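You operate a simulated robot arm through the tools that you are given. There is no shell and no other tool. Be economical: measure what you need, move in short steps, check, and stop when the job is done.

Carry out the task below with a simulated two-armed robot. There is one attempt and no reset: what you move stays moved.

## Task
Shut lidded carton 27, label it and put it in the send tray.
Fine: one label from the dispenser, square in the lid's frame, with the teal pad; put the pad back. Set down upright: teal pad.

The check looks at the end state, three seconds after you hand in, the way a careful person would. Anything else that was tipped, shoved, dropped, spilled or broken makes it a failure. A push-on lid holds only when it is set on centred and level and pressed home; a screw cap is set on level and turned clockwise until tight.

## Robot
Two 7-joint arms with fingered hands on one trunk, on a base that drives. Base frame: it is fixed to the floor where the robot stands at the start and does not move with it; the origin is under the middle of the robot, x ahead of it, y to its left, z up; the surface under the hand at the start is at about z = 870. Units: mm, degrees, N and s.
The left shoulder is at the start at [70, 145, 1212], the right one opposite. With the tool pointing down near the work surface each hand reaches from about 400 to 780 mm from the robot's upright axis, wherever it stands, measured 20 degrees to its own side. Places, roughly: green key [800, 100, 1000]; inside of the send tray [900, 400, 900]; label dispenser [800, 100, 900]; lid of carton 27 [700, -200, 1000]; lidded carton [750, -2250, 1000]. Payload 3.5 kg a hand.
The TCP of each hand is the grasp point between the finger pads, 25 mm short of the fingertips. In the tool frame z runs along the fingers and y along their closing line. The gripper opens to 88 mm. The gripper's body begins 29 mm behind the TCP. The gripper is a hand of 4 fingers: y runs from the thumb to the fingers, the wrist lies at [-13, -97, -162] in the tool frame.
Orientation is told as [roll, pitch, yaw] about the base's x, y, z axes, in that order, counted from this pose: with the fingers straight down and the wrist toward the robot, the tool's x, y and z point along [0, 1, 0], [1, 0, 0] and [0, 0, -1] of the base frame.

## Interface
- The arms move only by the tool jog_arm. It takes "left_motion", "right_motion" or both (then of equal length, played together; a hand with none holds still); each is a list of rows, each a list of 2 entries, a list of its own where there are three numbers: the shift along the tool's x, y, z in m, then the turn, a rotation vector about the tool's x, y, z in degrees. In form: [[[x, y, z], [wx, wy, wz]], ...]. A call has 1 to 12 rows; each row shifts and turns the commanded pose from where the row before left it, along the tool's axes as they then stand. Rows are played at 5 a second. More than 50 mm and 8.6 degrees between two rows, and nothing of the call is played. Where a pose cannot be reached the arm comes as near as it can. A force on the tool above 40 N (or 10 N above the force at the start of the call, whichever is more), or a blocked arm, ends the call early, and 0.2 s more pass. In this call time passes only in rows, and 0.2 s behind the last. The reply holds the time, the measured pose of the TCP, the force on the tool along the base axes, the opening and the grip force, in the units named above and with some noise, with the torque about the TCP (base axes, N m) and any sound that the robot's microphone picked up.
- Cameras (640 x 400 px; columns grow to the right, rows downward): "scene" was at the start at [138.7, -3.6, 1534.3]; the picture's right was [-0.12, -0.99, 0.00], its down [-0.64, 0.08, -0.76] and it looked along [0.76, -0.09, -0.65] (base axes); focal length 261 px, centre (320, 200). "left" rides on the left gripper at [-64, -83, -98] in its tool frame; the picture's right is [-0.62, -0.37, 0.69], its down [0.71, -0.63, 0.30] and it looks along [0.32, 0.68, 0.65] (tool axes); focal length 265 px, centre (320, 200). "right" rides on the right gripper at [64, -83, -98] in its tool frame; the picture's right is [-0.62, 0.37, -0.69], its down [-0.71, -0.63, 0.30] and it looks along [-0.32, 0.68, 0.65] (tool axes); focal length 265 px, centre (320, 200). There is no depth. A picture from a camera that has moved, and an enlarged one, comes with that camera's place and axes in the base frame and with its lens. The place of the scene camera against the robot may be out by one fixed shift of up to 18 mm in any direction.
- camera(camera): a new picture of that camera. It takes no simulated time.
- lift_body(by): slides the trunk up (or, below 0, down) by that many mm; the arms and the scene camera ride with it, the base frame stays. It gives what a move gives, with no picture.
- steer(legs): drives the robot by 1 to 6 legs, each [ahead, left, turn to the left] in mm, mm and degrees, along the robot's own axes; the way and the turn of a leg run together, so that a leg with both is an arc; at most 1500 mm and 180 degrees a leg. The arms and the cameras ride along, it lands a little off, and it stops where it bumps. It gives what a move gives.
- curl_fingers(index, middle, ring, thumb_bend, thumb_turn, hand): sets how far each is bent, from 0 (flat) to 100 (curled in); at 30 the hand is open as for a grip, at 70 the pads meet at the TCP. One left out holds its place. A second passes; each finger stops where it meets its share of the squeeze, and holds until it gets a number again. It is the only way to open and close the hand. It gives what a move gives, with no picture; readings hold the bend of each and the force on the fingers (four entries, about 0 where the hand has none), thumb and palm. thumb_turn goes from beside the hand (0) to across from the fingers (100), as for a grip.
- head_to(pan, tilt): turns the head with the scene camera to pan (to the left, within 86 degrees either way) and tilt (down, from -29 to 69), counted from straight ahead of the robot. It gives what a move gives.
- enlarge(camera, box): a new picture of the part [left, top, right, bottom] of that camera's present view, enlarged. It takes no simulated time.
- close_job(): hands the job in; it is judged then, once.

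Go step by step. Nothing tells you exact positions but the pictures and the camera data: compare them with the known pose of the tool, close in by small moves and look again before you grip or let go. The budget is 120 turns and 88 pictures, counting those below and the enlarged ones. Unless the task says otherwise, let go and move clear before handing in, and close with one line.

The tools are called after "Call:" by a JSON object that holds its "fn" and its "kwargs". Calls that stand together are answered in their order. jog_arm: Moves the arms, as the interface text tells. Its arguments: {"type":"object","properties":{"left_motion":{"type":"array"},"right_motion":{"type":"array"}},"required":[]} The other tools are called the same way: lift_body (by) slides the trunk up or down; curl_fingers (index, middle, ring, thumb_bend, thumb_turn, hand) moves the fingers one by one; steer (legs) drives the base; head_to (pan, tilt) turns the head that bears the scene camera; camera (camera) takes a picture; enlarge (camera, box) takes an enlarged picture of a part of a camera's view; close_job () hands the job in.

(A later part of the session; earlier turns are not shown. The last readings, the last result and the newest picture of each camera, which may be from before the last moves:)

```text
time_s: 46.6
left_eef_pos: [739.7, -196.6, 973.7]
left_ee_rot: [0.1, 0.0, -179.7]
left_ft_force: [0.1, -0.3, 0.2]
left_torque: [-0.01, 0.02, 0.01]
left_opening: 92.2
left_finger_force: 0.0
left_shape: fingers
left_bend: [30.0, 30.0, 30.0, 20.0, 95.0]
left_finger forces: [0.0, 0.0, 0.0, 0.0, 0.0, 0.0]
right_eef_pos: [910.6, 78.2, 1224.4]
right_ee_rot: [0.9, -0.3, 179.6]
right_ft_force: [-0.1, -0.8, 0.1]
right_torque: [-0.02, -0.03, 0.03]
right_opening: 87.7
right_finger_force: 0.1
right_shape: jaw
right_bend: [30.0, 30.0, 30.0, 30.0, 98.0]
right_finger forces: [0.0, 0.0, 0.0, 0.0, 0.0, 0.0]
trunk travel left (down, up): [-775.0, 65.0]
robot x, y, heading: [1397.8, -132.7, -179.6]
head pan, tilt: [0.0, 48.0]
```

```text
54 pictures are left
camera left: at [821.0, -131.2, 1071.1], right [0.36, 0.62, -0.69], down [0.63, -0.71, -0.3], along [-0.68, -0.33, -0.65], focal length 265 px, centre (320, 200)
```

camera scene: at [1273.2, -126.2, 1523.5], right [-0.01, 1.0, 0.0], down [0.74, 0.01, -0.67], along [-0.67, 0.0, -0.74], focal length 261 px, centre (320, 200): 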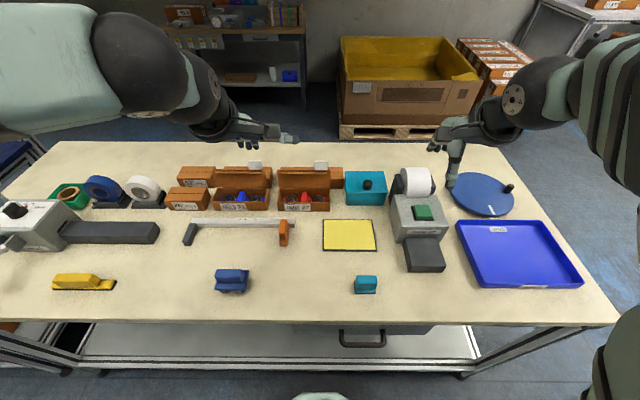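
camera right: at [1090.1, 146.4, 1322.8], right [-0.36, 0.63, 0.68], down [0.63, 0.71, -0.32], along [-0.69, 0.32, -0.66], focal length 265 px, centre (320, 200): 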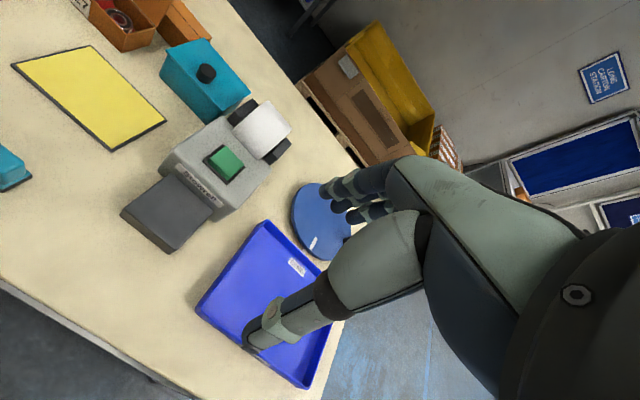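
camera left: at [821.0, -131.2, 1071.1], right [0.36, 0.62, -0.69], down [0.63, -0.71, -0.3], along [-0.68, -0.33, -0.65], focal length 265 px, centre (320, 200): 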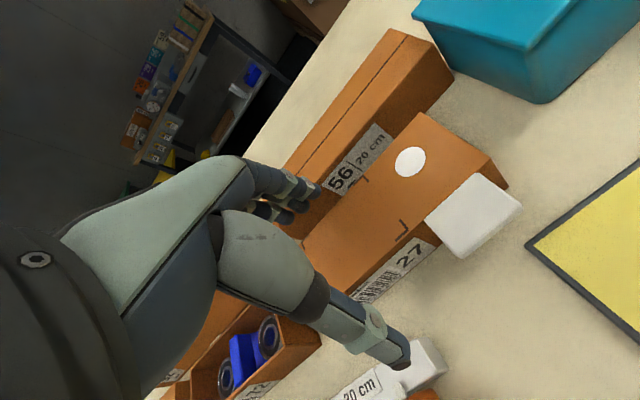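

The lid has fallen shut over the carton; it still needs pressing home. I raise the hand and look at it.

Call:
{"fn": "jog_arm", "kwargs": {"left_motion": [[[0, 0, -0.03], [0, 0, 0]], [[0, -0.04, -0.02], [0, 0, 0]], [[0, -0.045, 0], [0, 0, 0]], [[0, -0.045, 0], [0, 0, 0]], [[0, 0, 0], [0, 0, 0]]]}}

Call:
{"fn": "camera", "kwargs": {"camera": "left"}}

Call:
{"fn": "enlarge", "kwargs": {"camera": "scene", "box": [240, 140, 360, 240]}}

```text
time_s: 47.8
left_eef_pos: [863.0, -196.9, 1021.9]
left_ee_rot: [0.0, -0.1, -179.6]
left_ft_force: [-1.1, 0.4, 0.6]
left_torque: [-0.03, 0.0, -0.02]
left_opening: 92.4
left_finger_force: 0.0
left_shape: fingers
left_bend: [30.0, 30.0, 30.0, 20.0, 95.0]
left_finger forces: [0.1, 0.0, 0.0, 0.0, 0.0, 0.0]
right_eef_pos: [911.4, 78.5, 1224.9]
right_ee_rot: [0.9, -0.2, 179.7]
right_ft_force: [-0.4, 0.4, -1.2]
right_torque: [-0.04, 0.01, -0.02]
right_opening: 87.6
right_finger_force: 0.0
right_shape: jaw
right_bend: [30.0, 30.0, 30.0, 30.0, 98.0]
right_finger forces: [0.0, 0.0, 0.0, 0.0, 0.1, 0.1]
trunk travel left (down, up): [-775.0, 65.0]
robot x, y, heading: [1396.0, -128.7, -179.5]
head pan, tilt: [0.0, 48.0]
```

```text
53 pictures are left
camera left: at [946.0, -132.0, 1120.0], right [0.36, 0.62, -0.69], down [0.63, -0.71, -0.3], along [-0.68, -0.33, -0.65], focal length 265 px, centre (320, 200)
```

left: 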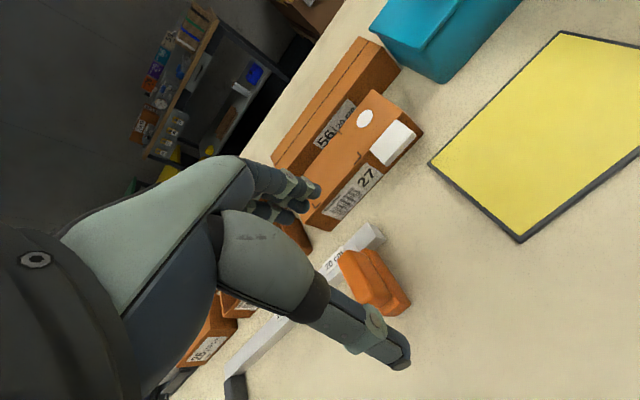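

```text
4.00 times, centred on (300, 190) of scene
camera zoom: at [1272.7, -126.3, 1523.5], right [-0.01, 1.0, 0.0], down [0.74, 0.01, -0.67], along [-0.67, 0.0, -0.74], focal length 1046 px, centre (400, 240)
```

zoom: 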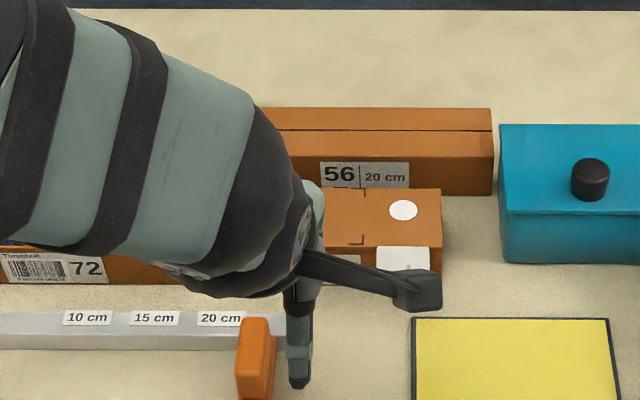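

Zoom on the shut lid and tab to see how it sits.

Call:
{"fn": "enlarge", "kwargs": {"camera": "left", "box": [300, 70, 440, 240]}}

```text
2.35 times, centred on (370, 155) of left
camera zoom: at [946.0, -132.0, 1120.0], right [0.36, 0.62, -0.69], down [0.63, -0.71, -0.3], along [-0.68, -0.33, -0.65], focal length 624 px, centre (202, 306)
```

zoom: 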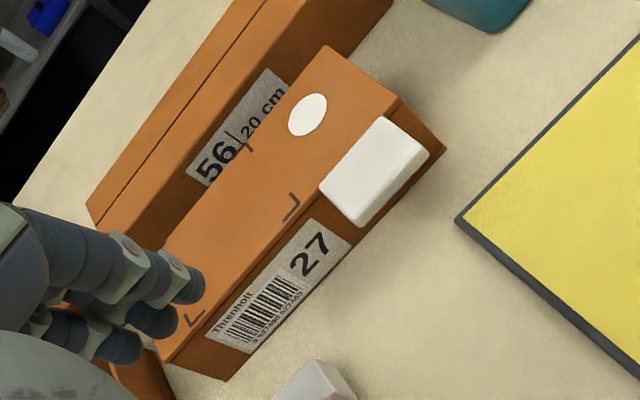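

The lid lies level with its tab out in front. I close the left hand to a blunt tip and press down near the free edge, in several spots (not in the frame).

Call:
{"fn": "curl_fingers", "kwargs": {"hand": "left", "index": 70, "middle": 70, "ring": 70, "thumb_bend": 70, "thumb_turn": 98}}

Call:
{"fn": "jog_arm", "kwargs": {"left_motion": [[[0, 0.045, 0], [0, 0, 0]], [[0, 0.045, 0], [0, 0, 0]], [[0, 0.043, 0.02], [0, 0, 0]], [[0, 0, 0.03], [0, 0, 0]], [[0, 0, 0.025], [0, 0, 0]], [[0, 0, 0.006], [0, 0, 0]], [[0, 0, 0.006], [0, 0, 0]], [[0, 0, 0.005], [0, 0, 0]], [[0, 0, 0.005], [0, 0, 0]]]}}

```text
time_s: 48.8
left_eef_pos: [863.0, -197.3, 1021.7]
left_ee_rot: [-0.1, 0.0, -179.7]
left_ft_force: [0.4, -0.3, -0.2]
left_torque: [0.0, -0.02, 0.0]
left_opening: 0.1
left_finger_force: 0.0
left_shape: fingers
left_bend: [70.0, 70.0, 70.0, 70.0, 100.0]
left_finger forces: [0.1, 0.1, 0.0, 0.0, 0.0, 0.0]
right_eef_pos: [910.4, 79.0, 1225.3]
right_ee_rot: [0.9, -0.2, 179.7]
right_ft_force: [0.1, 0.6, -0.6]
right_torque: [0.01, -0.01, 0.0]
right_opening: 87.5
right_finger_force: 0.1
right_shape: jaw
right_bend: [30.0, 30.0, 30.0, 30.0, 98.0]
right_finger forces: [0.0, 0.1, 0.1, 0.1, 0.0, 0.0]
trunk travel left (down, up): [-775.0, 65.0]
robot x, y, heading: [1395.8, -131.6, -179.5]
head pan, tilt: [0.0, 48.0]
```

```text
time_s: 50.8
left_eef_pos: [731.6, -198.2, 942.4]
left_ee_rot: [-0.2, -1.9, -179.4]
left_ft_force: [7.5, -0.2, 19.1]
left_torque: [0.05, -0.31, 0.03]
left_opening: 0.0
left_finger_force: 10.5
left_shape: fingers
left_bend: [71.0, 71.0, 70.0, 69.0, 100.0]
left_finger forces: [3.2, 1.7, 0.1, 0.0, 16.9, 0.0]
right_eef_pos: [915.3, 78.7, 1225.5]
right_ee_rot: [1.0, -0.5, 179.7]
right_ft_force: [-0.3, 0.5, -0.4]
right_torque: [0.01, -0.01, -0.03]
right_opening: 87.6
right_finger_force: 0.1
right_shape: jaw
right_bend: [30.0, 30.0, 30.0, 30.0, 98.0]
right_finger forces: [0.0, 0.0, 0.0, 0.0, 0.0, 0.1]
trunk travel left (down, up): [-775.0, 65.0]
robot x, y, heading: [1398.1, -134.6, -179.8]
head pan, tilt: [0.0, 48.0]
stopped in row 9 (left hand): the force on the tool passed its limit at 42 N (the readings are from after the stop); the commanded pose is now the measured one
```

Pressed with ~40 N. I lift off and check from the side that the lid is down.

Call:
{"fn": "jog_arm", "kwargs": {"left_motion": [[[0, 0, -0.03], [0, 0, 0]], [[0, -0.03, -0.03], [0, 0, 0]], [[0.04, -0.02, -0.02], [0, 0, 0]], [[0.04, -0.02, -0.02], [0, 0, 0]], [[0.04, -0.02, -0.01], [0, 0, 0]], [[0.04, 0, 0], [0, 0, 0]]]}}

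Call:
{"fn": "enlarge", "kwargs": {"camera": "scene", "box": [260, 150, 350, 220]}}

```text
time_s: 52.2
left_eef_pos: [820.8, -358.2, 1046.0]
left_ee_rot: [-0.2, -1.3, -179.5]
left_ft_force: [-0.1, 0.2, -0.5]
left_torque: [0.01, 0.02, -0.02]
left_opening: 0.0
left_finger_force: 0.1
left_shape: fingers
left_bend: [70.0, 70.0, 70.0, 70.0, 100.0]
left_finger forces: [0.0, 0.0, 0.0, 0.0, 0.0, 0.0]
right_eef_pos: [912.0, 76.5, 1225.0]
right_ee_rot: [0.8, -0.3, 179.7]
right_ft_force: [0.5, -0.9, -0.3]
right_torque: [0.0, 0.03, -0.01]
right_opening: 87.5
right_finger_force: 0.0
right_shape: jaw
right_bend: [30.0, 30.0, 30.0, 30.0, 98.0]
right_finger forces: [0.0, 0.0, 0.0, 0.0, 0.0, 0.0]
trunk travel left (down, up): [-775.0, 65.0]
robot x, y, heading: [1395.8, -129.1, -179.9]
head pan, tilt: [0.0, 48.0]
```

```text
5.71 times, centred on (305, 185) of scene
camera zoom: at [1272.3, -128.9, 1523.4], right [-0.01, 1.0, 0.0], down [0.74, 0.01, -0.67], along [-0.67, 0.0, -0.74], focal length 1494 px, centre (406, 286)
```

zoom: 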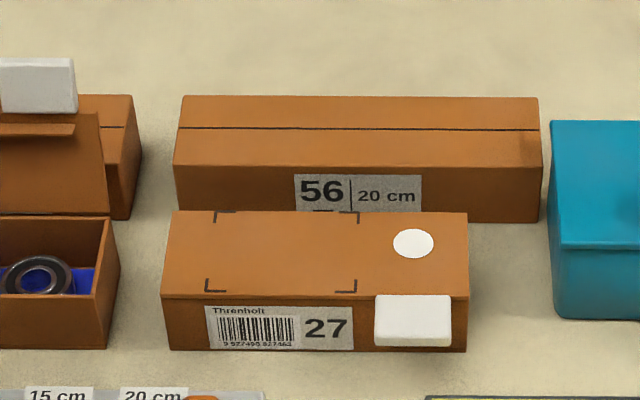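

Lid is flush; the frame's four corner marks span x≈673–736, y≈-248…-165. Key top is at about (832,145,981) by triangulation. I bring the right hand, closed, over the key.

Call:
{"fn": "curl_fingers", "kwargs": {"hand": "right", "index": 70, "middle": 70, "ring": 70, "thumb_bend": 70, "thumb_turn": 98}}

Call:
{"fn": "jog_arm", "kwargs": {"right_motion": [[[-0.017, 0.02, 0.03], [-0.2, 0, 0]], [[-0.017, 0.02, 0.04], [-0.2, -0.9, 0]], [[-0.017, 0.02, 0.04], [0, 0, 0]], [[-0.017, 0.02, 0.04], [0, 0, 0]], [[0, 0, 0.02], [0, 0, 0]], [[0, 0, 0], [0, 0, 0]]]}}

Call:
{"fn": "enlarge", "kwargs": {"camera": "scene", "box": [360, 130, 480, 280]}}

Call:
{"fn": "camera", "kwargs": {"camera": "right"}}

```text
time_s: 53.2
left_eef_pos: [820.9, -356.3, 1046.3]
left_ee_rot: [-0.1, -1.5, -179.5]
left_ft_force: [-0.2, -0.3, 0.1]
left_torque: [-0.02, -0.04, -0.02]
left_opening: 0.0
left_finger_force: 0.1
left_shape: fingers
left_bend: [70.0, 70.0, 70.0, 70.0, 100.0]
left_finger forces: [0.0, 0.1, 0.0, 0.1, 0.1, 0.1]
right_eef_pos: [912.2, 77.8, 1224.8]
right_ee_rot: [0.9, -0.3, 179.8]
right_ft_force: [0.5, 0.0, 0.6]
right_torque: [0.03, 0.01, -0.01]
right_opening: 0.2
right_finger_force: 0.1
right_shape: fingers
right_bend: [70.0, 70.0, 70.0, 70.0, 100.0]
right_finger forces: [0.1, 0.0, 0.1, 0.0, 0.0, 0.0]
trunk travel left (down, up): [-775.0, 65.0]
robot x, y, heading: [1399.0, -132.3, -179.4]
head pan, tilt: [0.0, 48.0]
```

```text
time_s: 54.6
left_eef_pos: [821.9, -357.7, 1048.0]
left_ee_rot: [0.0, -1.4, -179.4]
left_ft_force: [0.3, -0.3, 0.3]
left_torque: [-0.03, 0.03, 0.03]
left_opening: 0.1
left_finger_force: 0.1
left_shape: fingers
left_bend: [70.0, 70.0, 70.0, 70.0, 100.0]
left_finger forces: [0.1, 0.0, 0.0, 0.0, 0.0, 0.1]
right_eef_pos: [829.2, 143.8, 1056.1]
right_ee_rot: [0.0, -0.7, 179.8]
right_ft_force: [-0.7, 0.7, 0.1]
right_torque: [0.01, -0.03, 0.04]
right_opening: 0.1
right_finger_force: 0.0
right_shape: fingers
right_bend: [70.0, 70.0, 70.0, 70.0, 100.0]
right_finger forces: [0.1, 0.0, 0.0, 0.0, 0.1, 0.1]
trunk travel left (down, up): [-775.0, 65.0]
robot x, y, heading: [1400.5, -133.6, -179.7]
head pan, tilt: [0.0, 48.0]
```

```text
2.67 times, centred on (420, 205) of scene
camera zoom: at [1273.9, -127.0, 1523.6], right [-0.01, 1.0, 0.0], down [0.74, 0.01, -0.67], along [-0.67, 0.0, -0.74], focal length 697 px, centre (53, 187)
```

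zoom: 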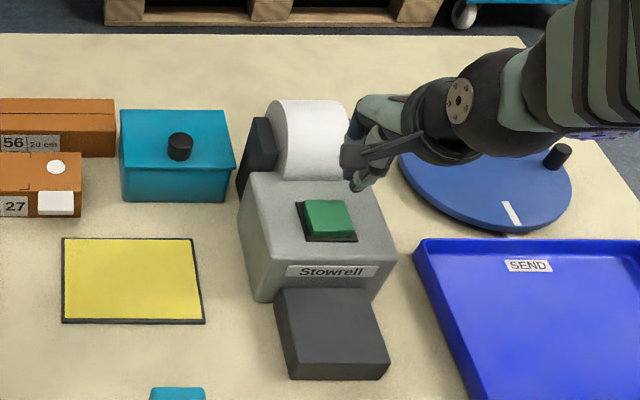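

```text
48 pictures are left
camera right: at [914.9, 81.3, 1152.0], right [-0.36, 0.62, 0.7], down [0.63, 0.71, -0.31], along [-0.69, 0.33, -0.64], focal length 265 px, centre (320, 200)
```

right: 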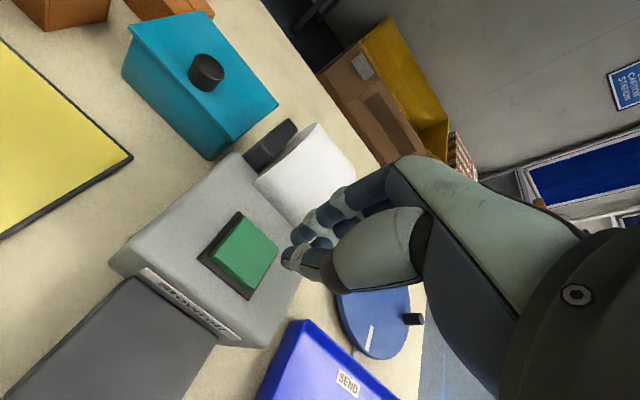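

Tip is over the key. I go down and press it once.

Call:
{"fn": "jog_arm", "kwargs": {"right_motion": [[[0.003, 0, 0.03], [0, 0, 0]], [[0, 0, 0.014], [0, 0, 0]], [[0, 0, 0.004], [0, 0, 0]], [[0, 0, 0.004], [0, 0, 0]], [[0, 0, 0.003], [0, 0, 0]]]}}

```text
time_s: 55.8
left_eef_pos: [821.1, -357.5, 1046.6]
left_ee_rot: [-0.1, -1.2, -179.5]
left_ft_force: [-0.1, 0.6, -0.2]
left_torque: [0.02, 0.02, 0.01]
left_opening: 0.0
left_finger_force: 0.0
left_shape: fingers
left_bend: [70.0, 70.0, 70.0, 70.0, 100.0]
left_finger forces: [0.0, 0.0, 0.0, 0.0, 0.0, 0.0]
right_eef_pos: [827.5, 144.0, 998.3]
right_ee_rot: [0.1, -0.7, 179.8]
right_ft_force: [0.5, 0.7, -0.2]
right_torque: [0.0, 0.02, -0.05]
right_opening: 0.0
right_finger_force: 0.1
right_shape: fingers
right_bend: [70.0, 70.0, 70.0, 70.0, 100.0]
right_finger forces: [0.1, 0.1, 0.1, 0.0, 0.1, 0.0]
trunk travel left (down, up): [-775.0, 65.0]
robot x, y, heading: [1399.0, -128.3, -179.5]
head pan, tilt: [0.0, 48.0]
```

No contact yet; I go on in 3 mm steps.

Call:
{"fn": "jog_arm", "kwargs": {"right_motion": [[[0, 0, 0.003], [0, 0, 0]], [[0, 0, 0.003], [0, 0, 0]]]}}

Call:
{"fn": "enlarge", "kwargs": {"camera": "right", "box": [180, 150, 400, 330]}}

```text
time_s: 56.4
left_eef_pos: [821.2, -356.6, 1046.9]
left_ee_rot: [-0.1, -1.3, -179.5]
left_ft_force: [-0.1, 0.4, 0.0]
left_torque: [-0.01, -0.03, 0.0]
left_opening: 0.0
left_finger_force: 0.0
left_shape: fingers
left_bend: [70.0, 70.0, 70.0, 70.0, 100.0]
left_finger forces: [0.0, 0.0, 0.0, 0.1, 0.0, 0.0]
right_eef_pos: [829.2, 142.5, 993.2]
right_ee_rot: [0.0, -0.7, 179.7]
right_ft_force: [0.0, 0.7, 0.3]
right_torque: [0.02, -0.02, -0.01]
right_opening: 0.1
right_finger_force: 0.3
right_shape: fingers
right_bend: [70.0, 70.0, 70.0, 70.0, 100.0]
right_finger forces: [0.4, 0.1, 0.0, 0.1, 0.1, 0.1]
trunk travel left (down, up): [-775.0, 65.0]
robot x, y, heading: [1397.1, -130.6, -179.6]
head pan, tilt: [0.0, 48.0]
```

```text
2.22 times, centred on (290, 240) of right
camera zoom: at [914.0, 79.4, 1089.7], right [-0.36, 0.62, 0.7], down [0.63, 0.71, -0.31], along [-0.69, 0.33, -0.65], focal length 590 px, centre (387, 111)
```

zoom: 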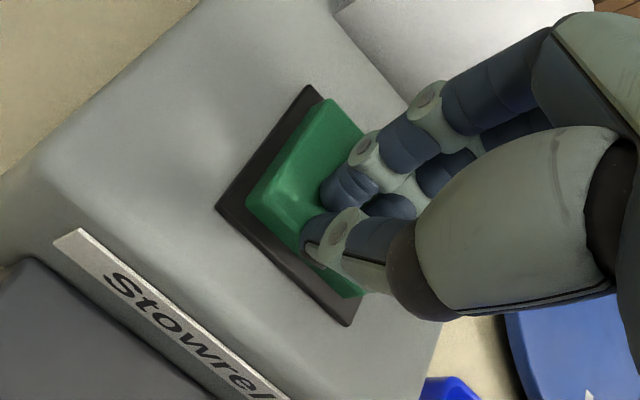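

Just at contact with the key. Press on.

Call:
{"fn": "jog_arm", "kwargs": {"right_motion": [[[0, 0, 0.003], [0, 0, 0]], [[0, 0, 0.003], [0, 0, 0]]]}}

```text
time_s: 57.0
left_eef_pos: [821.7, -356.3, 1047.3]
left_ee_rot: [-0.1, -1.4, -179.5]
left_ft_force: [-0.9, 0.1, 0.2]
left_torque: [-0.02, 0.02, 0.01]
left_opening: 0.0
left_finger_force: 0.1
left_shape: fingers
left_bend: [70.0, 70.0, 70.0, 70.0, 100.0]
left_finger forces: [0.0, 0.0, 0.0, 0.0, 0.1, 0.1]
right_eef_pos: [828.5, 143.1, 988.2]
right_ee_rot: [0.0, -0.8, 179.7]
right_ft_force: [-0.8, 0.6, 2.7]
right_torque: [0.0, 0.01, -0.01]
right_opening: 0.0
right_finger_force: 1.6
right_shape: fingers
right_bend: [70.0, 70.0, 70.0, 70.0, 100.0]
right_finger forces: [2.9, 0.6, 0.0, 0.0, 0.0, 0.0]
trunk travel left (down, up): [-775.0, 65.0]
robot x, y, heading: [1401.1, -133.4, -179.5]
head pan, tilt: [0.0, 48.0]
heard: click
```

Click heard. I lift straight up and look at the plate.

Call:
{"fn": "jog_arm", "kwargs": {"right_motion": [[[0, 0, -0.03], [0, 0, 0]], [[0, 0, -0.04], [0, 0, 0]], [[0, 0, -0.04], [0, 0, 0]], [[0.02, -0.03, 0], [0, 0, 0]], [[0.03, -0.04, 0], [0, 0, 0]], [[0.03, -0.04, 0], [0, 0, 0]], [[0, 0, 0], [0, 0, 0]]]}}

Call:
{"fn": "enlarge", "kwargs": {"camera": "scene", "box": [330, 190, 470, 310]}}

```text
time_s: 58.6
left_eef_pos: [820.7, -356.4, 1047.0]
left_ee_rot: [-0.1, -1.3, -179.6]
left_ft_force: [0.4, 0.4, 0.3]
left_torque: [0.02, 0.02, 0.02]
left_opening: 0.0
left_finger_force: 0.0
left_shape: fingers
left_bend: [70.0, 70.0, 70.0, 70.0, 100.0]
left_finger forces: [0.0, 0.0, 0.0, 0.0, 0.0, 0.0]
right_eef_pos: [937.8, 63.5, 1095.8]
right_ee_rot: [0.1, -0.7, 179.7]
right_ft_force: [-0.2, -0.5, 0.1]
right_torque: [0.01, 0.0, 0.0]
right_opening: 0.2
right_finger_force: 0.1
right_shape: fingers
right_bend: [70.0, 70.0, 70.0, 70.0, 100.0]
right_finger forces: [0.1, 0.0, 0.0, 0.1, 0.0, 0.0]
trunk travel left (down, up): [-775.0, 65.0]
robot x, y, heading: [1398.1, -132.5, -179.6]
head pan, tilt: [0.0, 48.0]
```

```text
3.33 times, centred on (400, 250) of scene
camera zoom: at [1271.9, -125.5, 1523.4], right [-0.01, 1.0, 0.0], down [0.74, 0.01, -0.67], along [-0.67, -0.01, -0.74], focal length 871 px, centre (53, 33)
```

zoom: 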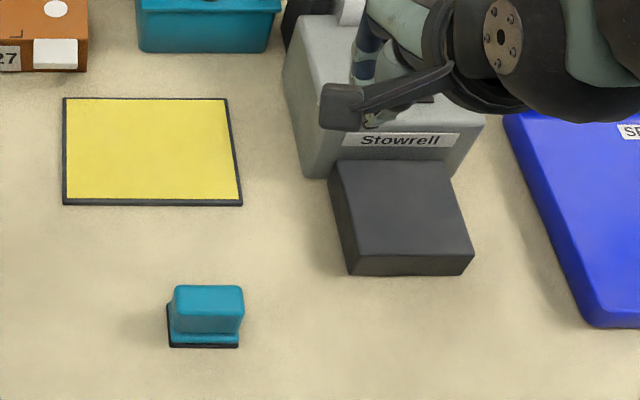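

No label visible yet; it may take time. I take a right-camera view of the dispenser.

Call:
{"fn": "camera", "kwargs": {"camera": "right"}}

```text
45 pictures are left
camera right: at [1023.3, -0.3, 1192.5], right [-0.36, 0.62, 0.7], down [0.63, 0.71, -0.31], along [-0.69, 0.33, -0.65], focal length 265 px, centre (320, 200)
```

right: 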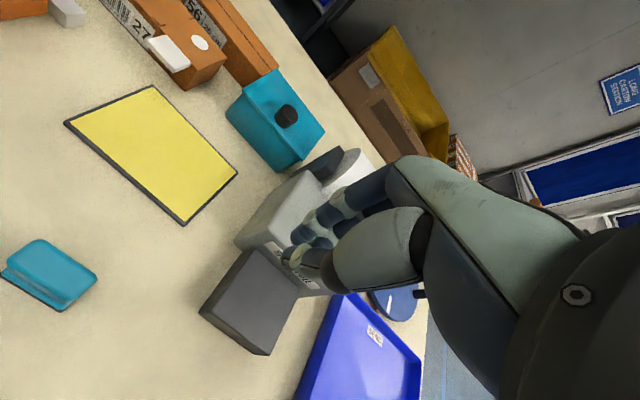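

Still nothing on the plate; meanwhile I open the right hand and bring it above the teal pad (≈(985,-22), top z≈911).

Call:
{"fn": "curl_fingers", "kwargs": {"hand": "right", "index": 30, "middle": 30, "ring": 30, "thumb_bend": 30, "thumb_turn": 98}}

Call:
{"fn": "jog_arm", "kwargs": {"right_motion": [[[0.03, -0.016, 0.02], [0, 0.7, 0]], [[0.03, -0.015, 0.03], [0, 0, 0]], [[0.0255, -0.015, 0.03], [0, 0, 0]], [[0, 0, 0.02], [0, 0, 0]], [[0, 0, 0], [0, 0, 0]]]}}

Call:
{"fn": "enlarge", "kwargs": {"camera": "scene", "box": [330, 190, 470, 310]}}

Call:
{"fn": "camera", "kwargs": {"camera": "right"}}

```text
time_s: 59.6
left_eef_pos: [822.0, -357.4, 1047.0]
left_ee_rot: [-0.2, -1.4, -179.6]
left_ft_force: [-0.5, 0.4, 0.0]
left_torque: [0.0, -0.05, -0.01]
left_opening: 0.1
left_finger_force: 0.0
left_shape: fingers
left_bend: [70.0, 70.0, 70.0, 70.0, 100.0]
left_finger forces: [0.1, 0.0, 0.0, 0.0, 0.0, 0.0]
right_eef_pos: [939.0, 62.5, 1096.3]
right_ee_rot: [0.0, -0.8, 179.8]
right_ft_force: [0.1, 0.4, 0.4]
right_torque: [0.01, 0.0, -0.01]
right_opening: 84.8
right_finger_force: 0.0
right_shape: fingers
right_bend: [30.0, 30.0, 30.0, 30.0, 96.0]
right_finger forces: [0.1, 0.0, 0.1, 0.0, 0.1, 0.0]
trunk travel left (down, up): [-775.0, 65.0]
robot x, y, heading: [1400.2, -129.4, -179.4]
head pan, tilt: [0.0, 48.0]
```

```text
time_s: 60.8
left_eef_pos: [821.0, -356.2, 1047.2]
left_ee_rot: [-0.1, -1.4, -179.6]
left_ft_force: [0.4, 0.0, 0.0]
left_torque: [0.01, 0.01, -0.01]
left_opening: 0.3
left_finger_force: 0.0
left_shape: fingers
left_bend: [70.0, 70.0, 70.0, 70.0, 100.0]
left_finger forces: [0.1, 0.1, 0.1, 0.0, 0.1, 0.0]
right_eef_pos: [983.0, -26.2, 1005.6]
right_ee_rot: [2.0, -1.5, 179.3]
right_ft_force: [0.4, 0.4, 0.7]
right_torque: [0.0, 0.03, 0.0]
right_opening: 84.5
right_finger_force: 0.1
right_shape: fingers
right_bend: [30.0, 30.0, 30.0, 30.0, 96.0]
right_finger forces: [0.1, 0.1, 0.0, 0.1, 0.1, 0.1]
trunk travel left (down, up): [-775.0, 65.0]
robot x, y, heading: [1398.1, -130.6, -179.4]
head pan, tilt: [0.0, 48.0]
```

```text
3.33 times, centred on (400, 250) of scene
camera zoom: at [1273.2, -126.1, 1523.5], right [-0.01, 1.0, 0.0], down [0.74, 0.01, -0.67], along [-0.67, 0.0, -0.74], focal length 871 px, centre (53, 33)
```

zoom: 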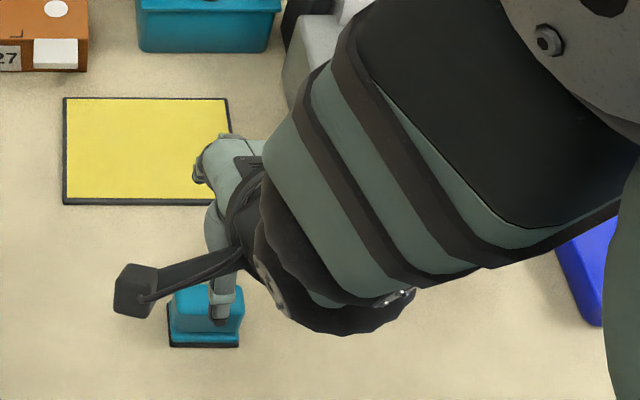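

```text
43 pictures are left
camera right: at [1067.6, -87.4, 1102.1], right [-0.34, 0.65, 0.68], down [0.63, 0.69, -0.35], along [-0.7, 0.31, -0.65], focal length 265 px, centre (320, 200)
```

right: 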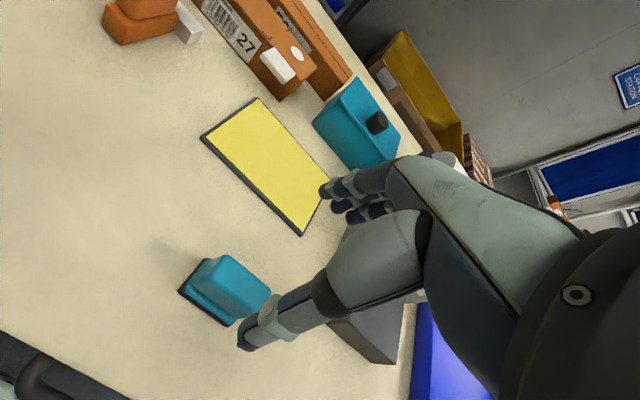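

The plate is half hidden; a quick zoom of it in this view to see if a label has come.

Call:
{"fn": "enlarge", "kwargs": {"camera": "right", "box": [300, 250, 430, 380]}}

Call:
{"fn": "steer", "kwargs": {"legs": [[-50, 0, 0]]}}

```text
3.08 times, centred on (365, 315) of right
camera zoom: at [1067.6, -87.4, 1102.1], right [-0.34, 0.65, 0.68], down [0.63, 0.69, -0.35], along [-0.7, 0.31, -0.65], focal length 817 px, centre (182, -154)
```

zoom: 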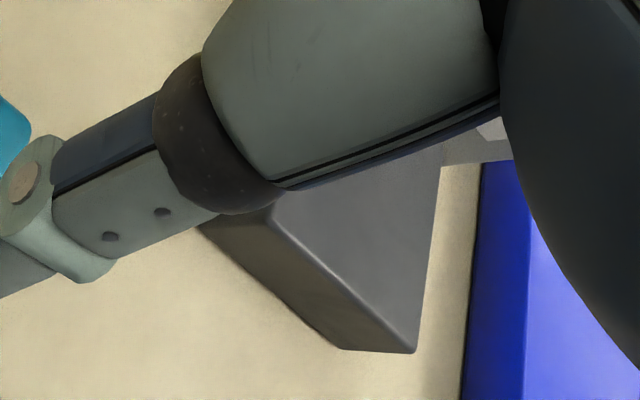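

```text
time_s: 61.7
left_eef_pos: [864.7, -356.5, 1043.1]
left_ee_rot: [0.0, -1.0, -179.5]
left_ft_force: [-0.2, 0.0, 0.9]
left_torque: [0.01, -0.04, 0.02]
left_opening: 0.1
left_finger_force: 0.0
left_shape: fingers
left_bend: [70.0, 70.0, 70.0, 70.0, 100.0]
left_finger forces: [0.0, 0.0, 0.1, 0.0, 0.0, 0.0]
right_eef_pos: [1025.3, -23.7, 999.0]
right_ee_rot: [1.8, -0.9, 179.0]
right_ft_force: [-0.3, 0.6, -0.4]
right_torque: [-0.03, -0.01, 0.01]
right_opening: 84.7
right_finger_force: 0.1
right_shape: fingers
right_bend: [30.0, 30.0, 30.0, 30.0, 96.0]
right_finger forces: [0.0, 0.0, 0.0, 0.0, 0.0, 0.0]
trunk travel left (down, up): [-775.0, 65.0]
robot x, y, heading: [1447.0, -129.7, -179.8]
head pan, tilt: [0.0, 48.0]
```

No label yet. I straighten the right hand and set it around the pad's handle (grasp height z≈910).

Call:
{"fn": "jog_arm", "kwargs": {"right_motion": [[[0, 0.02, 0], [0.9, -1.8, -0.8]], [[0, 0.02, 0], [0, 0, 0]], [[0, 0, 0.03], [0, 0, 0]], [[0, 0, 0.03], [0, 0, 0]], [[0, 0, 0.02], [0, 0, 0]], [[0, 0, 0], [0, 0, 0]]]}}

Call:
{"fn": "enlarge", "kwargs": {"camera": "right", "box": [140, 180, 400, 380]}}

```text
time_s: 63.1
left_eef_pos: [870.9, -356.2, 1047.8]
left_ee_rot: [-0.1, -1.4, -179.5]
left_ft_force: [-0.1, -0.5, -0.6]
left_torque: [-0.02, 0.02, 0.06]
left_opening: 0.2
left_finger_force: 0.0
left_shape: fingers
left_bend: [70.0, 70.0, 70.0, 70.0, 100.0]
left_finger forces: [0.0, 0.1, 0.0, 0.0, 0.0, 0.1]
right_eef_pos: [993.1, -23.5, 922.3]
right_ee_rot: [0.1, -0.3, 179.8]
right_ft_force: [0.1, 0.3, -0.6]
right_torque: [-0.02, 0.02, 0.02]
right_opening: 84.8
right_finger_force: 0.0
right_shape: fingers
right_bend: [30.0, 30.0, 30.0, 30.0, 96.0]
right_finger forces: [0.0, 0.0, 0.1, 0.0, 0.1, 0.1]
trunk travel left (down, up): [-775.0, 65.0]
robot x, y, heading: [1443.9, -132.1, -179.8]
head pan, tilt: [0.0, 48.0]
```

```text
2.00 times, centred on (270, 280) of right
camera zoom: at [1076.6, -86.8, 1019.0], right [-0.36, 0.62, 0.69], down [0.63, 0.71, -0.31], along [-0.69, 0.33, -0.65], focal length 531 px, centre (420, 40)
```

zoom: 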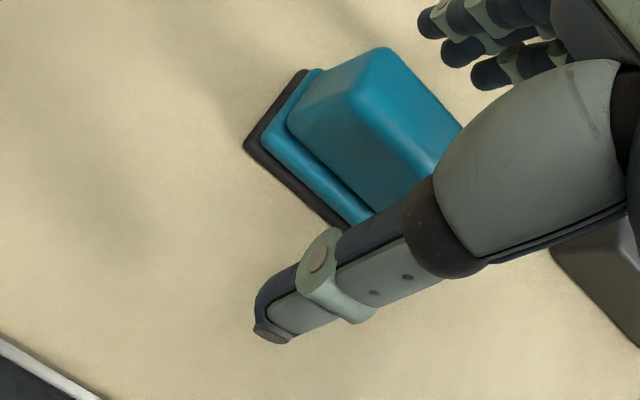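

Pad is between thumb and fingers, centre about (987,-22). Small centring, down 10 mm, then close.

Call:
{"fn": "jog_arm", "kwargs": {"right_motion": [[[0, 0.006, 0.006], [0, 0, 0]], [[0, 0, 0.005], [0, 0, 0]], [[0, 0, 0], [0, 0, 0]]]}}

Call:
{"fn": "curl_fingers", "kwargs": {"hand": "right", "index": 72, "middle": 72, "ring": 72, "thumb_bend": 72}}

Call:
{"fn": "enlarge", "kwargs": {"camera": "right", "box": [140, 180, 400, 380]}}

```text
time_s: 63.9
left_eef_pos: [870.2, -356.5, 1046.3]
left_ee_rot: [-0.2, -1.3, -179.5]
left_ft_force: [0.3, -0.7, 0.5]
left_torque: [0.0, 0.0, -0.03]
left_opening: 0.0
left_finger_force: 0.1
left_shape: fingers
left_bend: [70.0, 70.0, 70.0, 70.0, 100.0]
left_finger forces: [0.1, 0.0, 0.0, 0.1, 0.0, 0.0]
right_eef_pos: [984.4, -24.1, 910.9]
right_ee_rot: [0.0, -0.3, 179.8]
right_ft_force: [-0.8, 0.4, -0.9]
right_torque: [-0.02, 0.0, -0.02]
right_opening: 84.7
right_finger_force: 0.0
right_shape: fingers
right_bend: [30.0, 30.0, 30.0, 30.0, 96.0]
right_finger forces: [0.0, 0.0, 0.1, 0.0, 0.1, 0.1]
trunk travel left (down, up): [-775.0, 65.0]
robot x, y, heading: [1448.0, -132.8, -179.8]
head pan, tilt: [0.0, 48.0]
```

```text
time_s: 64.9
left_eef_pos: [870.1, -355.7, 1046.5]
left_ee_rot: [-0.1, -1.3, -179.6]
left_ft_force: [0.0, 0.6, 1.1]
left_torque: [0.0, -0.02, 0.03]
left_opening: 0.3
left_finger_force: 0.0
left_shape: fingers
left_bend: [70.0, 70.0, 70.0, 70.0, 100.0]
left_finger forces: [0.0, 0.0, 0.0, 0.1, 0.0, 0.1]
right_eef_pos: [984.4, -24.7, 911.0]
right_ee_rot: [0.1, -0.3, 179.9]
right_ft_force: [0.2, 0.8, 0.3]
right_torque: [0.0, 0.01, -0.01]
right_opening: 17.0
right_finger_force: 12.6
right_shape: fingers
right_bend: [63.0, 65.0, 71.0, 60.0, 98.0]
right_finger forces: [5.9, 4.7, 2.2, 0.0, 13.1, 0.1]
trunk travel left (down, up): [-775.0, 65.0]
robot x, y, heading: [1447.8, -134.4, -179.6]
head pan, tilt: [0.0, 48.0]
```

```text
2.00 times, centred on (270, 280) of right
camera zoom: at [1069.0, -87.6, 1008.9], right [-0.36, 0.62, 0.69], down [0.63, 0.71, -0.31], along [-0.69, 0.33, -0.65], focal length 531 px, centre (420, 40)
```

zoom: 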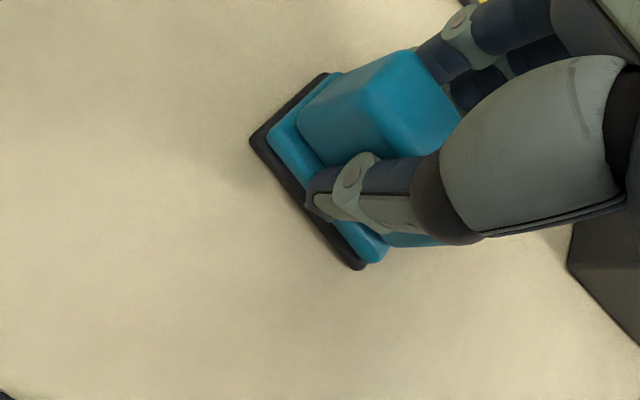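

Pad gripped (17 mm, ~13 N). I lift it and move aside so that the plate can be seen.

Call:
{"fn": "jog_arm", "kwargs": {"right_motion": [[[0, 0, -0.03], [0, 0, 0]], [[0, 0, -0.04], [0, 0, 0]], [[0.03, 0, -0.03], [0, 0, 0]], [[0.04, 0.01, -0.02], [0, 0, 0]], [[0.04, 0.01, 0], [0, 0, 0]], [[0, 0, 0], [0, 0, 0]]]}}

Call:
{"fn": "camera", "kwargs": {"camera": "scene"}}

```text
time_s: 66.3
left_eef_pos: [870.4, -355.6, 1048.9]
left_ee_rot: [-0.2, -1.3, -179.4]
left_ft_force: [-0.3, -0.2, -0.3]
left_torque: [0.0, -0.04, 0.0]
left_opening: 0.2
left_finger_force: 0.0
left_shape: fingers
left_bend: [70.0, 70.0, 70.0, 70.0, 100.0]
left_finger forces: [0.0, 0.0, 0.0, 0.0, 0.1, 0.0]
right_eef_pos: [959.0, -132.4, 1040.0]
right_ee_rot: [2.4, -0.4, 178.4]
right_ft_force: [0.3, -0.1, -1.0]
right_torque: [0.02, -0.01, -0.01]
right_opening: 17.4
right_finger_force: 12.6
right_shape: fingers
right_bend: [63.0, 65.0, 71.0, 60.0, 98.0]
right_finger forces: [5.7, 4.6, 2.2, 0.0, 12.9, 0.1]
trunk travel left (down, up): [-775.0, 65.0]
robot x, y, heading: [1448.1, -130.5, -179.5]
head pan, tilt: [0.0, 48.0]
```

```text
39 pictures are left
camera scene: at [1322.0, -125.2, 1523.5], right [-0.01, 1.0, 0.0], down [0.74, 0.0, -0.67], along [-0.67, 0.0, -0.74], focal length 261 px, centre (320, 200)
```

scene: 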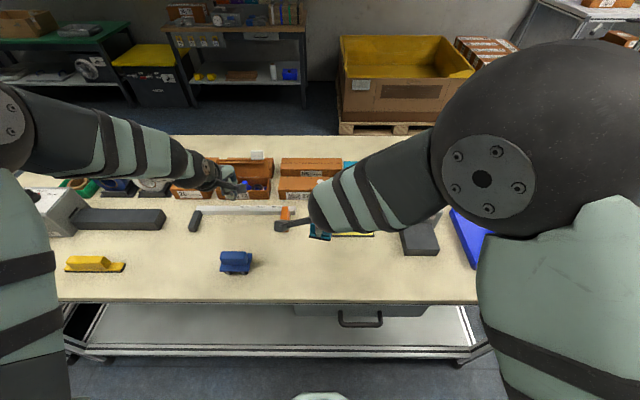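

Call:
{"fn": "enlarge", "kwargs": {"camera": "scene", "box": [380, 190, 480, 270]}}

```text
5.00 times, centred on (430, 230) of scene
camera zoom: at [1322.0, -125.2, 1523.5], right [-0.01, 1.0, 0.0], down [0.74, 0.0, -0.67], along [-0.67, 0.0, -0.74], focal length 1307 px, centre (-230, 50)
```

zoom: 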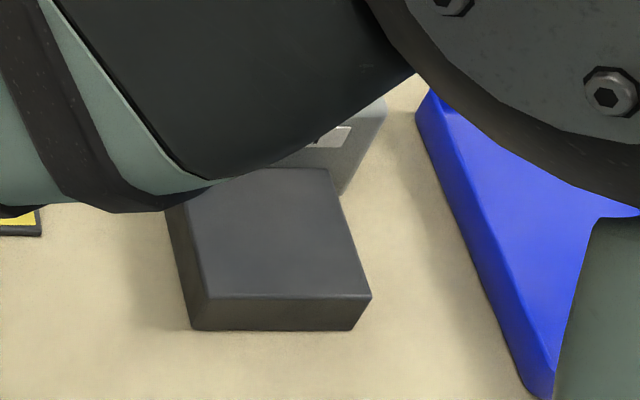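

Plate is empty, so the first light, off-centre press did not feed. I move the pad hand away to the right, shift the base, and will press the key again with the left hand, more squarely.

Call:
{"fn": "jog_arm", "kwargs": {"right_motion": [[[-0.035, 0, -0.015], [0.4, -2.2, -1.2]], [[-0.04, 0, -0.015], [0, 0, 0]], [[-0.04, 0, -0.015], [0, 0, 0]], [[-0.04, 0, -0.015], [0, 0, 0]], [[-0.04, 0, -0.015], [0, 0, 0]], [[-0.04, 0, 0], [0, 0, 0]]]}}

Call:
{"fn": "steer", "kwargs": {"legs": [[45, -280, 0]]}}

Call:
{"fn": "camera", "kwargs": {"camera": "scene"}}

```text
time_s: 67.7
left_eef_pos: [869.4, -354.0, 1047.5]
left_ee_rot: [0.0, -1.3, -179.6]
left_ft_force: [0.2, -0.2, 0.0]
left_torque: [0.0, 0.03, 0.03]
left_opening: 0.3
left_finger_force: 0.0
left_shape: fingers
left_bend: [70.0, 70.0, 70.0, 70.0, 100.0]
left_finger forces: [0.0, 0.0, 0.1, 0.0, 0.0, 0.0]
right_eef_pos: [960.7, 98.4, 1112.2]
right_ee_rot: [-2.1, 0.4, -179.0]
right_ft_force: [-0.1, -0.2, -1.7]
right_torque: [-0.04, -0.01, -0.02]
right_opening: 17.2
right_finger_force: 12.2
right_shape: fingers
right_bend: [63.0, 65.0, 71.0, 60.0, 98.0]
right_finger forces: [5.6, 4.4, 2.1, 0.1, 12.3, 0.0]
trunk travel left (down, up): [-775.0, 65.0]
robot x, y, heading: [1444.5, -131.0, -179.6]
head pan, tilt: [0.0, 48.0]
```

```text
time_s: 69.7
left_eef_pos: [822.8, -89.9, 1045.9]
left_ee_rot: [-0.1, -1.2, -179.2]
left_ft_force: [0.2, -0.7, -0.3]
left_torque: [0.02, -0.05, 0.0]
left_opening: 0.0
left_finger_force: 0.1
left_shape: fingers
left_bend: [70.0, 70.0, 70.0, 70.0, 100.0]
left_finger forces: [0.0, 0.0, 0.0, 0.0, 0.1, 0.0]
right_eef_pos: [910.8, 364.7, 1113.4]
right_ee_rot: [-2.1, 0.2, -178.7]
right_ft_force: [-0.4, 0.6, -0.2]
right_torque: [0.01, 0.0, 0.01]
right_opening: 17.3
right_finger_force: 12.4
right_shape: fingers
right_bend: [63.0, 65.0, 71.0, 60.0, 98.0]
right_finger forces: [5.6, 4.4, 2.0, 0.1, 12.5, 0.0]
trunk travel left (down, up): [-775.0, 65.0]
robot x, y, heading: [1392.8, 140.4, -179.1]
head pan, tilt: [0.0, 48.0]
```

```text
37 pictures are left
camera scene: at [1274.0, 142.5, 1523.5], right [-0.01, 1.0, 0.0], down [0.74, 0.01, -0.67], along [-0.67, -0.01, -0.74], focal length 261 px, centre (320, 200)
```

scene: 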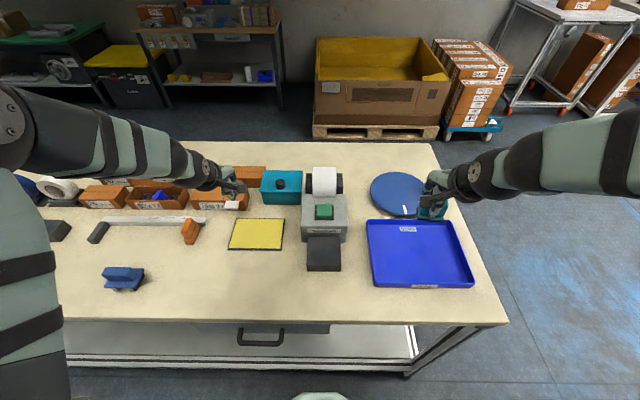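

Clear view of the dispenser now; zoom in.

Call:
{"fn": "enlarge", "kwargs": {"camera": "scene", "box": [285, 160, 365, 280]}}

```text
3.33 times, centred on (325, 220) of scene
camera zoom: at [1274.0, 142.5, 1523.5], right [-0.01, 1.0, 0.0], down [0.74, 0.01, -0.67], along [-0.67, -0.01, -0.74], focal length 871 px, centre (303, 133)
```

zoom: 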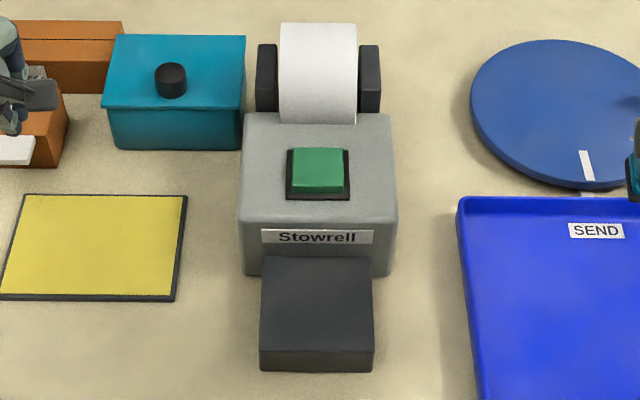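

Key centre ≈(820,138). Left hand goes there at a safe height.

Call:
{"fn": "jog_arm", "kwargs": {"left_motion": [[[0, 0, -0.04], [1.2, 0, 0]], [[-0.045, 0, 0], [0, 0, 0]], [[-0.045, 0, 0], [0, 0, 0]], [[-0.045, 0, 0], [0, 0, 0]], [[-0.045, 0, 0], [0, 0, 0]], [[-0.045, 0.003, 0], [0, 0, 0]], [[0, 0, 0.04], [0, 0, 0]], [[0, 0, 0.03], [0, 0, 0]], [[0, 0, 0.015], [0, 0, 0]], [[0, 0, 0], [0, 0, 0]]]}}

Call:
{"fn": "enlarge", "kwargs": {"camera": "left", "box": [230, 130, 450, 330]}}

```text
time_s: 71.8
left_eef_pos: [820.4, 138.9, 1002.1]
left_ee_rot: [0.0, -0.1, -179.2]
left_ft_force: [1.1, -0.2, -0.3]
left_torque: [-0.01, 0.01, 0.0]
left_opening: 0.2
left_finger_force: 0.1
left_shape: fingers
left_bend: [70.0, 70.0, 70.0, 70.0, 100.0]
left_finger forces: [0.1, 0.0, 0.1, 0.1, 0.0, 0.1]
right_eef_pos: [911.1, 363.4, 1112.3]
right_ee_rot: [-2.1, 0.0, -178.7]
right_ft_force: [-1.0, -0.3, -0.8]
right_torque: [0.01, 0.02, 0.03]
right_opening: 17.0
right_finger_force: 12.6
right_shape: fingers
right_bend: [63.0, 65.0, 71.0, 60.0, 98.0]
right_finger forces: [5.6, 4.5, 2.1, 0.0, 12.5, 0.0]
trunk travel left (down, up): [-775.0, 65.0]
robot x, y, heading: [1395.8, 140.1, -179.0]
head pan, tilt: [0.0, 48.0]
```

```text
2.00 times, centred on (340, 230) of left
camera zoom: at [901.7, 204.2, 1099.6], right [0.36, 0.63, -0.69], down [0.64, -0.71, -0.31], along [-0.68, -0.33, -0.65], focal length 531 px, centre (280, 140)
```

zoom: 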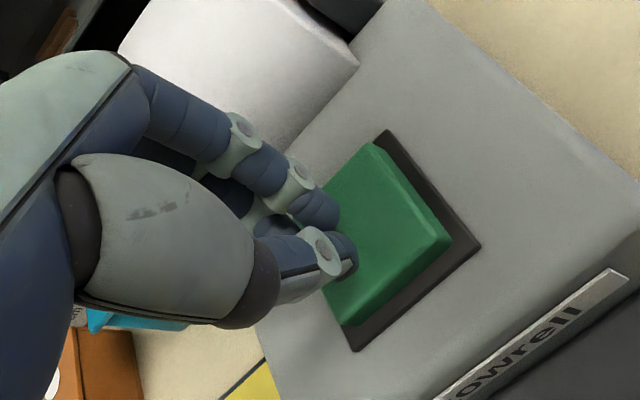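

I shift 8 mm toward the key's middle and press down in small steps, further than before.

Call:
{"fn": "jog_arm", "kwargs": {"left_motion": [[[-0.008, -0.002, 0.004], [0, 0, 0]], [[0, 0, 0.004], [0, 0, 0]], [[0, 0, 0.003], [0, 0, 0]], [[0, 0, 0.003], [0, 0, 0]], [[0, 0, 0.002], [0, 0, 0]]]}}

```text
time_s: 73.0
left_eef_pos: [818.3, 145.1, 984.9]
left_ee_rot: [-0.2, -0.2, -179.2]
left_ft_force: [1.3, -0.1, 5.3]
left_torque: [0.02, -0.07, 0.0]
left_opening: 0.1
left_finger_force: 2.7
left_shape: fingers
left_bend: [70.0, 70.0, 70.0, 70.0, 100.0]
left_finger forces: [0.0, 0.0, 0.1, 0.0, 5.0, 0.0]
right_eef_pos: [912.6, 364.9, 1112.8]
right_ee_rot: [-2.1, 0.1, -178.8]
right_ft_force: [0.0, 0.0, -0.2]
right_torque: [0.0, -0.02, -0.01]
right_opening: 17.1
right_finger_force: 12.3
right_shape: fingers
right_bend: [63.0, 65.0, 71.0, 60.0, 98.0]
right_finger forces: [5.6, 4.5, 2.1, 0.1, 12.5, 0.1]
trunk travel left (down, up): [-775.0, 65.0]
robot x, y, heading: [1397.1, 138.3, -179.2]
head pan, tilt: [0.0, 48.0]
heard: click
```

Click again, 5 N. While still pressed, I look at the plate.

Call:
{"fn": "enlarge", "kwargs": {"camera": "scene", "box": [285, 160, 365, 280]}}

```text
3.33 times, centred on (325, 220) of scene
camera zoom: at [1274.9, 144.6, 1523.7], right [-0.01, 1.0, 0.0], down [0.74, 0.01, -0.67], along [-0.67, -0.01, -0.74], focal length 871 px, centre (303, 133)
```

zoom: 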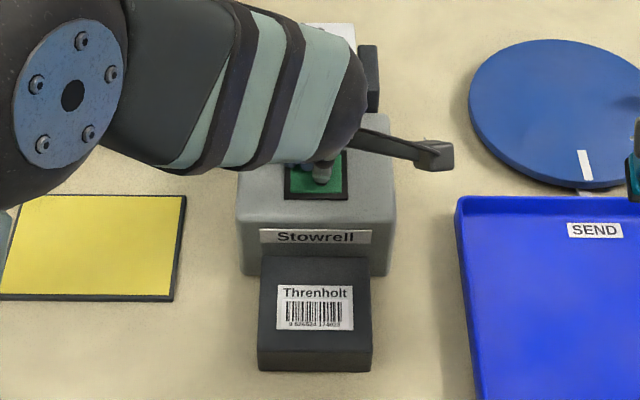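

A label lies on the plate, about 60×40 mm centred near (908,137), plate top z≈905. I lift the left hand straight up and move it back to the left.

Call:
{"fn": "jog_arm", "kwargs": {"left_motion": [[[0, 0, -0.04], [0, 0, 0]], [[0, 0, -0.045], [0, 0, 0]], [[0.02, 0, -0.04], [0, 0, 0]], [[0.045, 0, 0], [0, 0, 0]], [[0.045, 0, 0], [0, 0, 0]], [[0.045, 0, 0], [0, 0, 0]], [[0.045, 0, 0], [0, 0, 0]], [[0.045, 0, 0], [0, 0, 0]], [[0.045, 0, 0], [0, 0, 0]]]}}

Call:
{"fn": "enlarge", "kwargs": {"camera": "scene", "box": [285, 160, 365, 280]}}

Call:
{"fn": "camera", "kwargs": {"camera": "right"}}

```text
time_s: 75.0
left_eef_pos: [825.2, -151.8, 1107.8]
left_ee_rot: [-0.3, -0.2, -179.2]
left_ft_force: [-0.1, -0.6, -0.7]
left_torque: [0.01, 0.0, 0.04]
left_opening: 0.1
left_finger_force: 0.1
left_shape: fingers
left_bend: [70.0, 70.0, 70.0, 70.0, 100.0]
left_finger forces: [0.0, 0.0, 0.1, 0.0, 0.1, 0.1]
right_eef_pos: [910.5, 363.2, 1113.2]
right_ee_rot: [-2.3, 0.0, -178.7]
right_ft_force: [0.1, -0.6, -1.8]
right_torque: [0.02, 0.01, 0.02]
right_opening: 16.9
right_finger_force: 12.3
right_shape: fingers
right_bend: [63.0, 65.0, 71.0, 60.0, 98.0]
right_finger forces: [5.6, 4.5, 2.1, 0.0, 12.5, 0.1]
trunk travel left (down, up): [-775.0, 65.0]
robot x, y, heading: [1396.1, 143.6, -179.4]
head pan, tilt: [0.0, 48.0]
```

```text
3.33 times, centred on (325, 220) of scene
camera zoom: at [1274.1, 142.2, 1523.5], right [-0.01, 1.0, 0.0], down [0.74, 0.01, -0.67], along [-0.67, -0.01, -0.74], focal length 871 px, centre (303, 133)
```

zoom: 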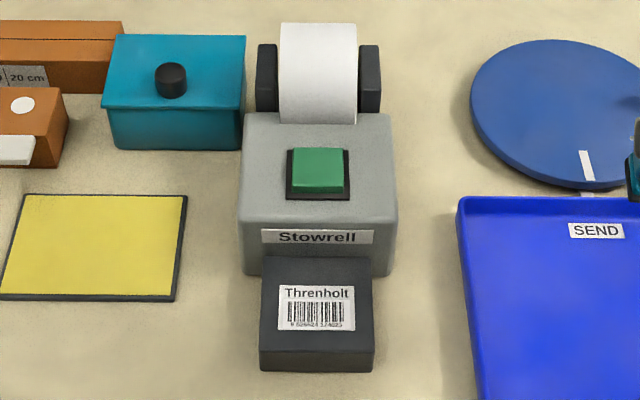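

```text
32 pictures are left
camera right: at [997.0, 298.1, 1208.6], right [-0.38, 0.58, 0.71], down [0.61, 0.74, -0.28], along [-0.69, 0.33, -0.64], focal length 265 px, centre (320, 200)
```

right: 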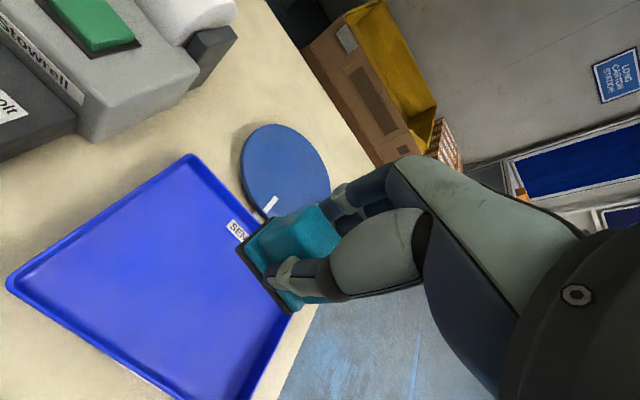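

I level the right hand and bring the pad over the label, hovering ~30 mm above it.

Call:
{"fn": "jog_arm", "kwargs": {"right_motion": [[[0.038, 0, 0], [0, 2.3, 1.4]], [[0.038, 0, 0.01], [0, 0, 0]], [[0.038, 0.001, 0.01], [0, 0, 0]], [[0.038, 0.001, 0.01], [0, 0, 0]], [[0.038, 0.001, 0.01], [0, 0, 0]], [[0.038, 0.002, 0.02], [0, 0, 0]], [[0, 0, 0.04], [0, 0, 0]], [[0, 0, 0.035], [0, 0, 0]], [[0, 0, 0], [0, 0, 0]]]}}

Call:
{"fn": "enlarge", "kwargs": {"camera": "scene", "box": [285, 160, 365, 280]}}

Call:
{"fn": "camera", "kwargs": {"camera": "right"}}

```text
time_s: 77.0
left_eef_pos: [825.7, -150.7, 1108.8]
left_ee_rot: [-0.2, -0.2, -179.2]
left_ft_force: [-0.3, -0.1, -0.2]
left_torque: [0.0, -0.03, 0.0]
left_opening: 0.2
left_finger_force: 0.0
left_shape: fingers
left_bend: [70.0, 70.0, 70.0, 70.0, 100.0]
left_finger forces: [0.1, 0.0, 0.0, 0.0, 0.0, 0.1]
right_eef_pos: [900.5, 140.0, 984.0]
right_ee_rot: [3.3, 0.2, 177.3]
right_ft_force: [0.4, 0.2, -0.7]
right_torque: [-0.04, 0.0, 0.03]
right_opening: 17.0
right_finger_force: 11.9
right_shape: fingers
right_bend: [63.0, 65.0, 71.0, 60.0, 98.0]
right_finger forces: [5.3, 4.3, 2.1, 0.0, 12.0, 0.1]
trunk travel left (down, up): [-775.0, 65.0]
robot x, y, heading: [1396.8, 138.6, -179.5]
head pan, tilt: [0.0, 48.0]
```

```text
3.33 times, centred on (325, 220) of scene
camera zoom: at [1274.8, 143.2, 1523.6], right [-0.01, 1.0, 0.0], down [0.74, 0.01, -0.67], along [-0.67, -0.01, -0.74], focal length 871 px, centre (303, 133)
```

zoom: 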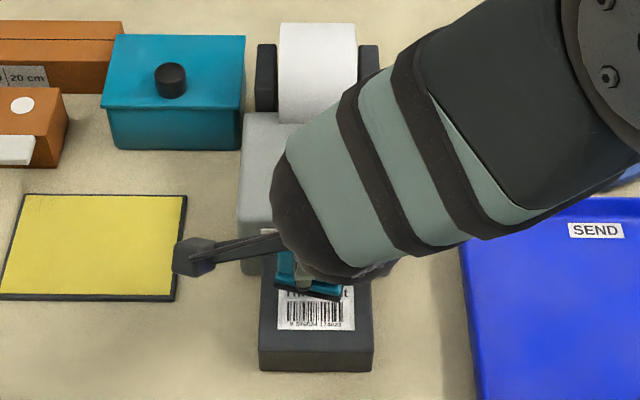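

```text
30 pictures are left
camera right: at [981.8, 78.2, 1085.2], right [-0.34, 0.68, 0.65], down [0.66, 0.67, -0.34], along [-0.67, 0.32, -0.67], focal length 265 px, centre (320, 200)
```

right: 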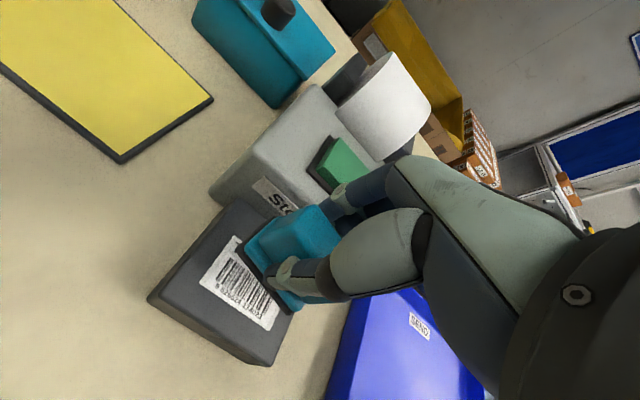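

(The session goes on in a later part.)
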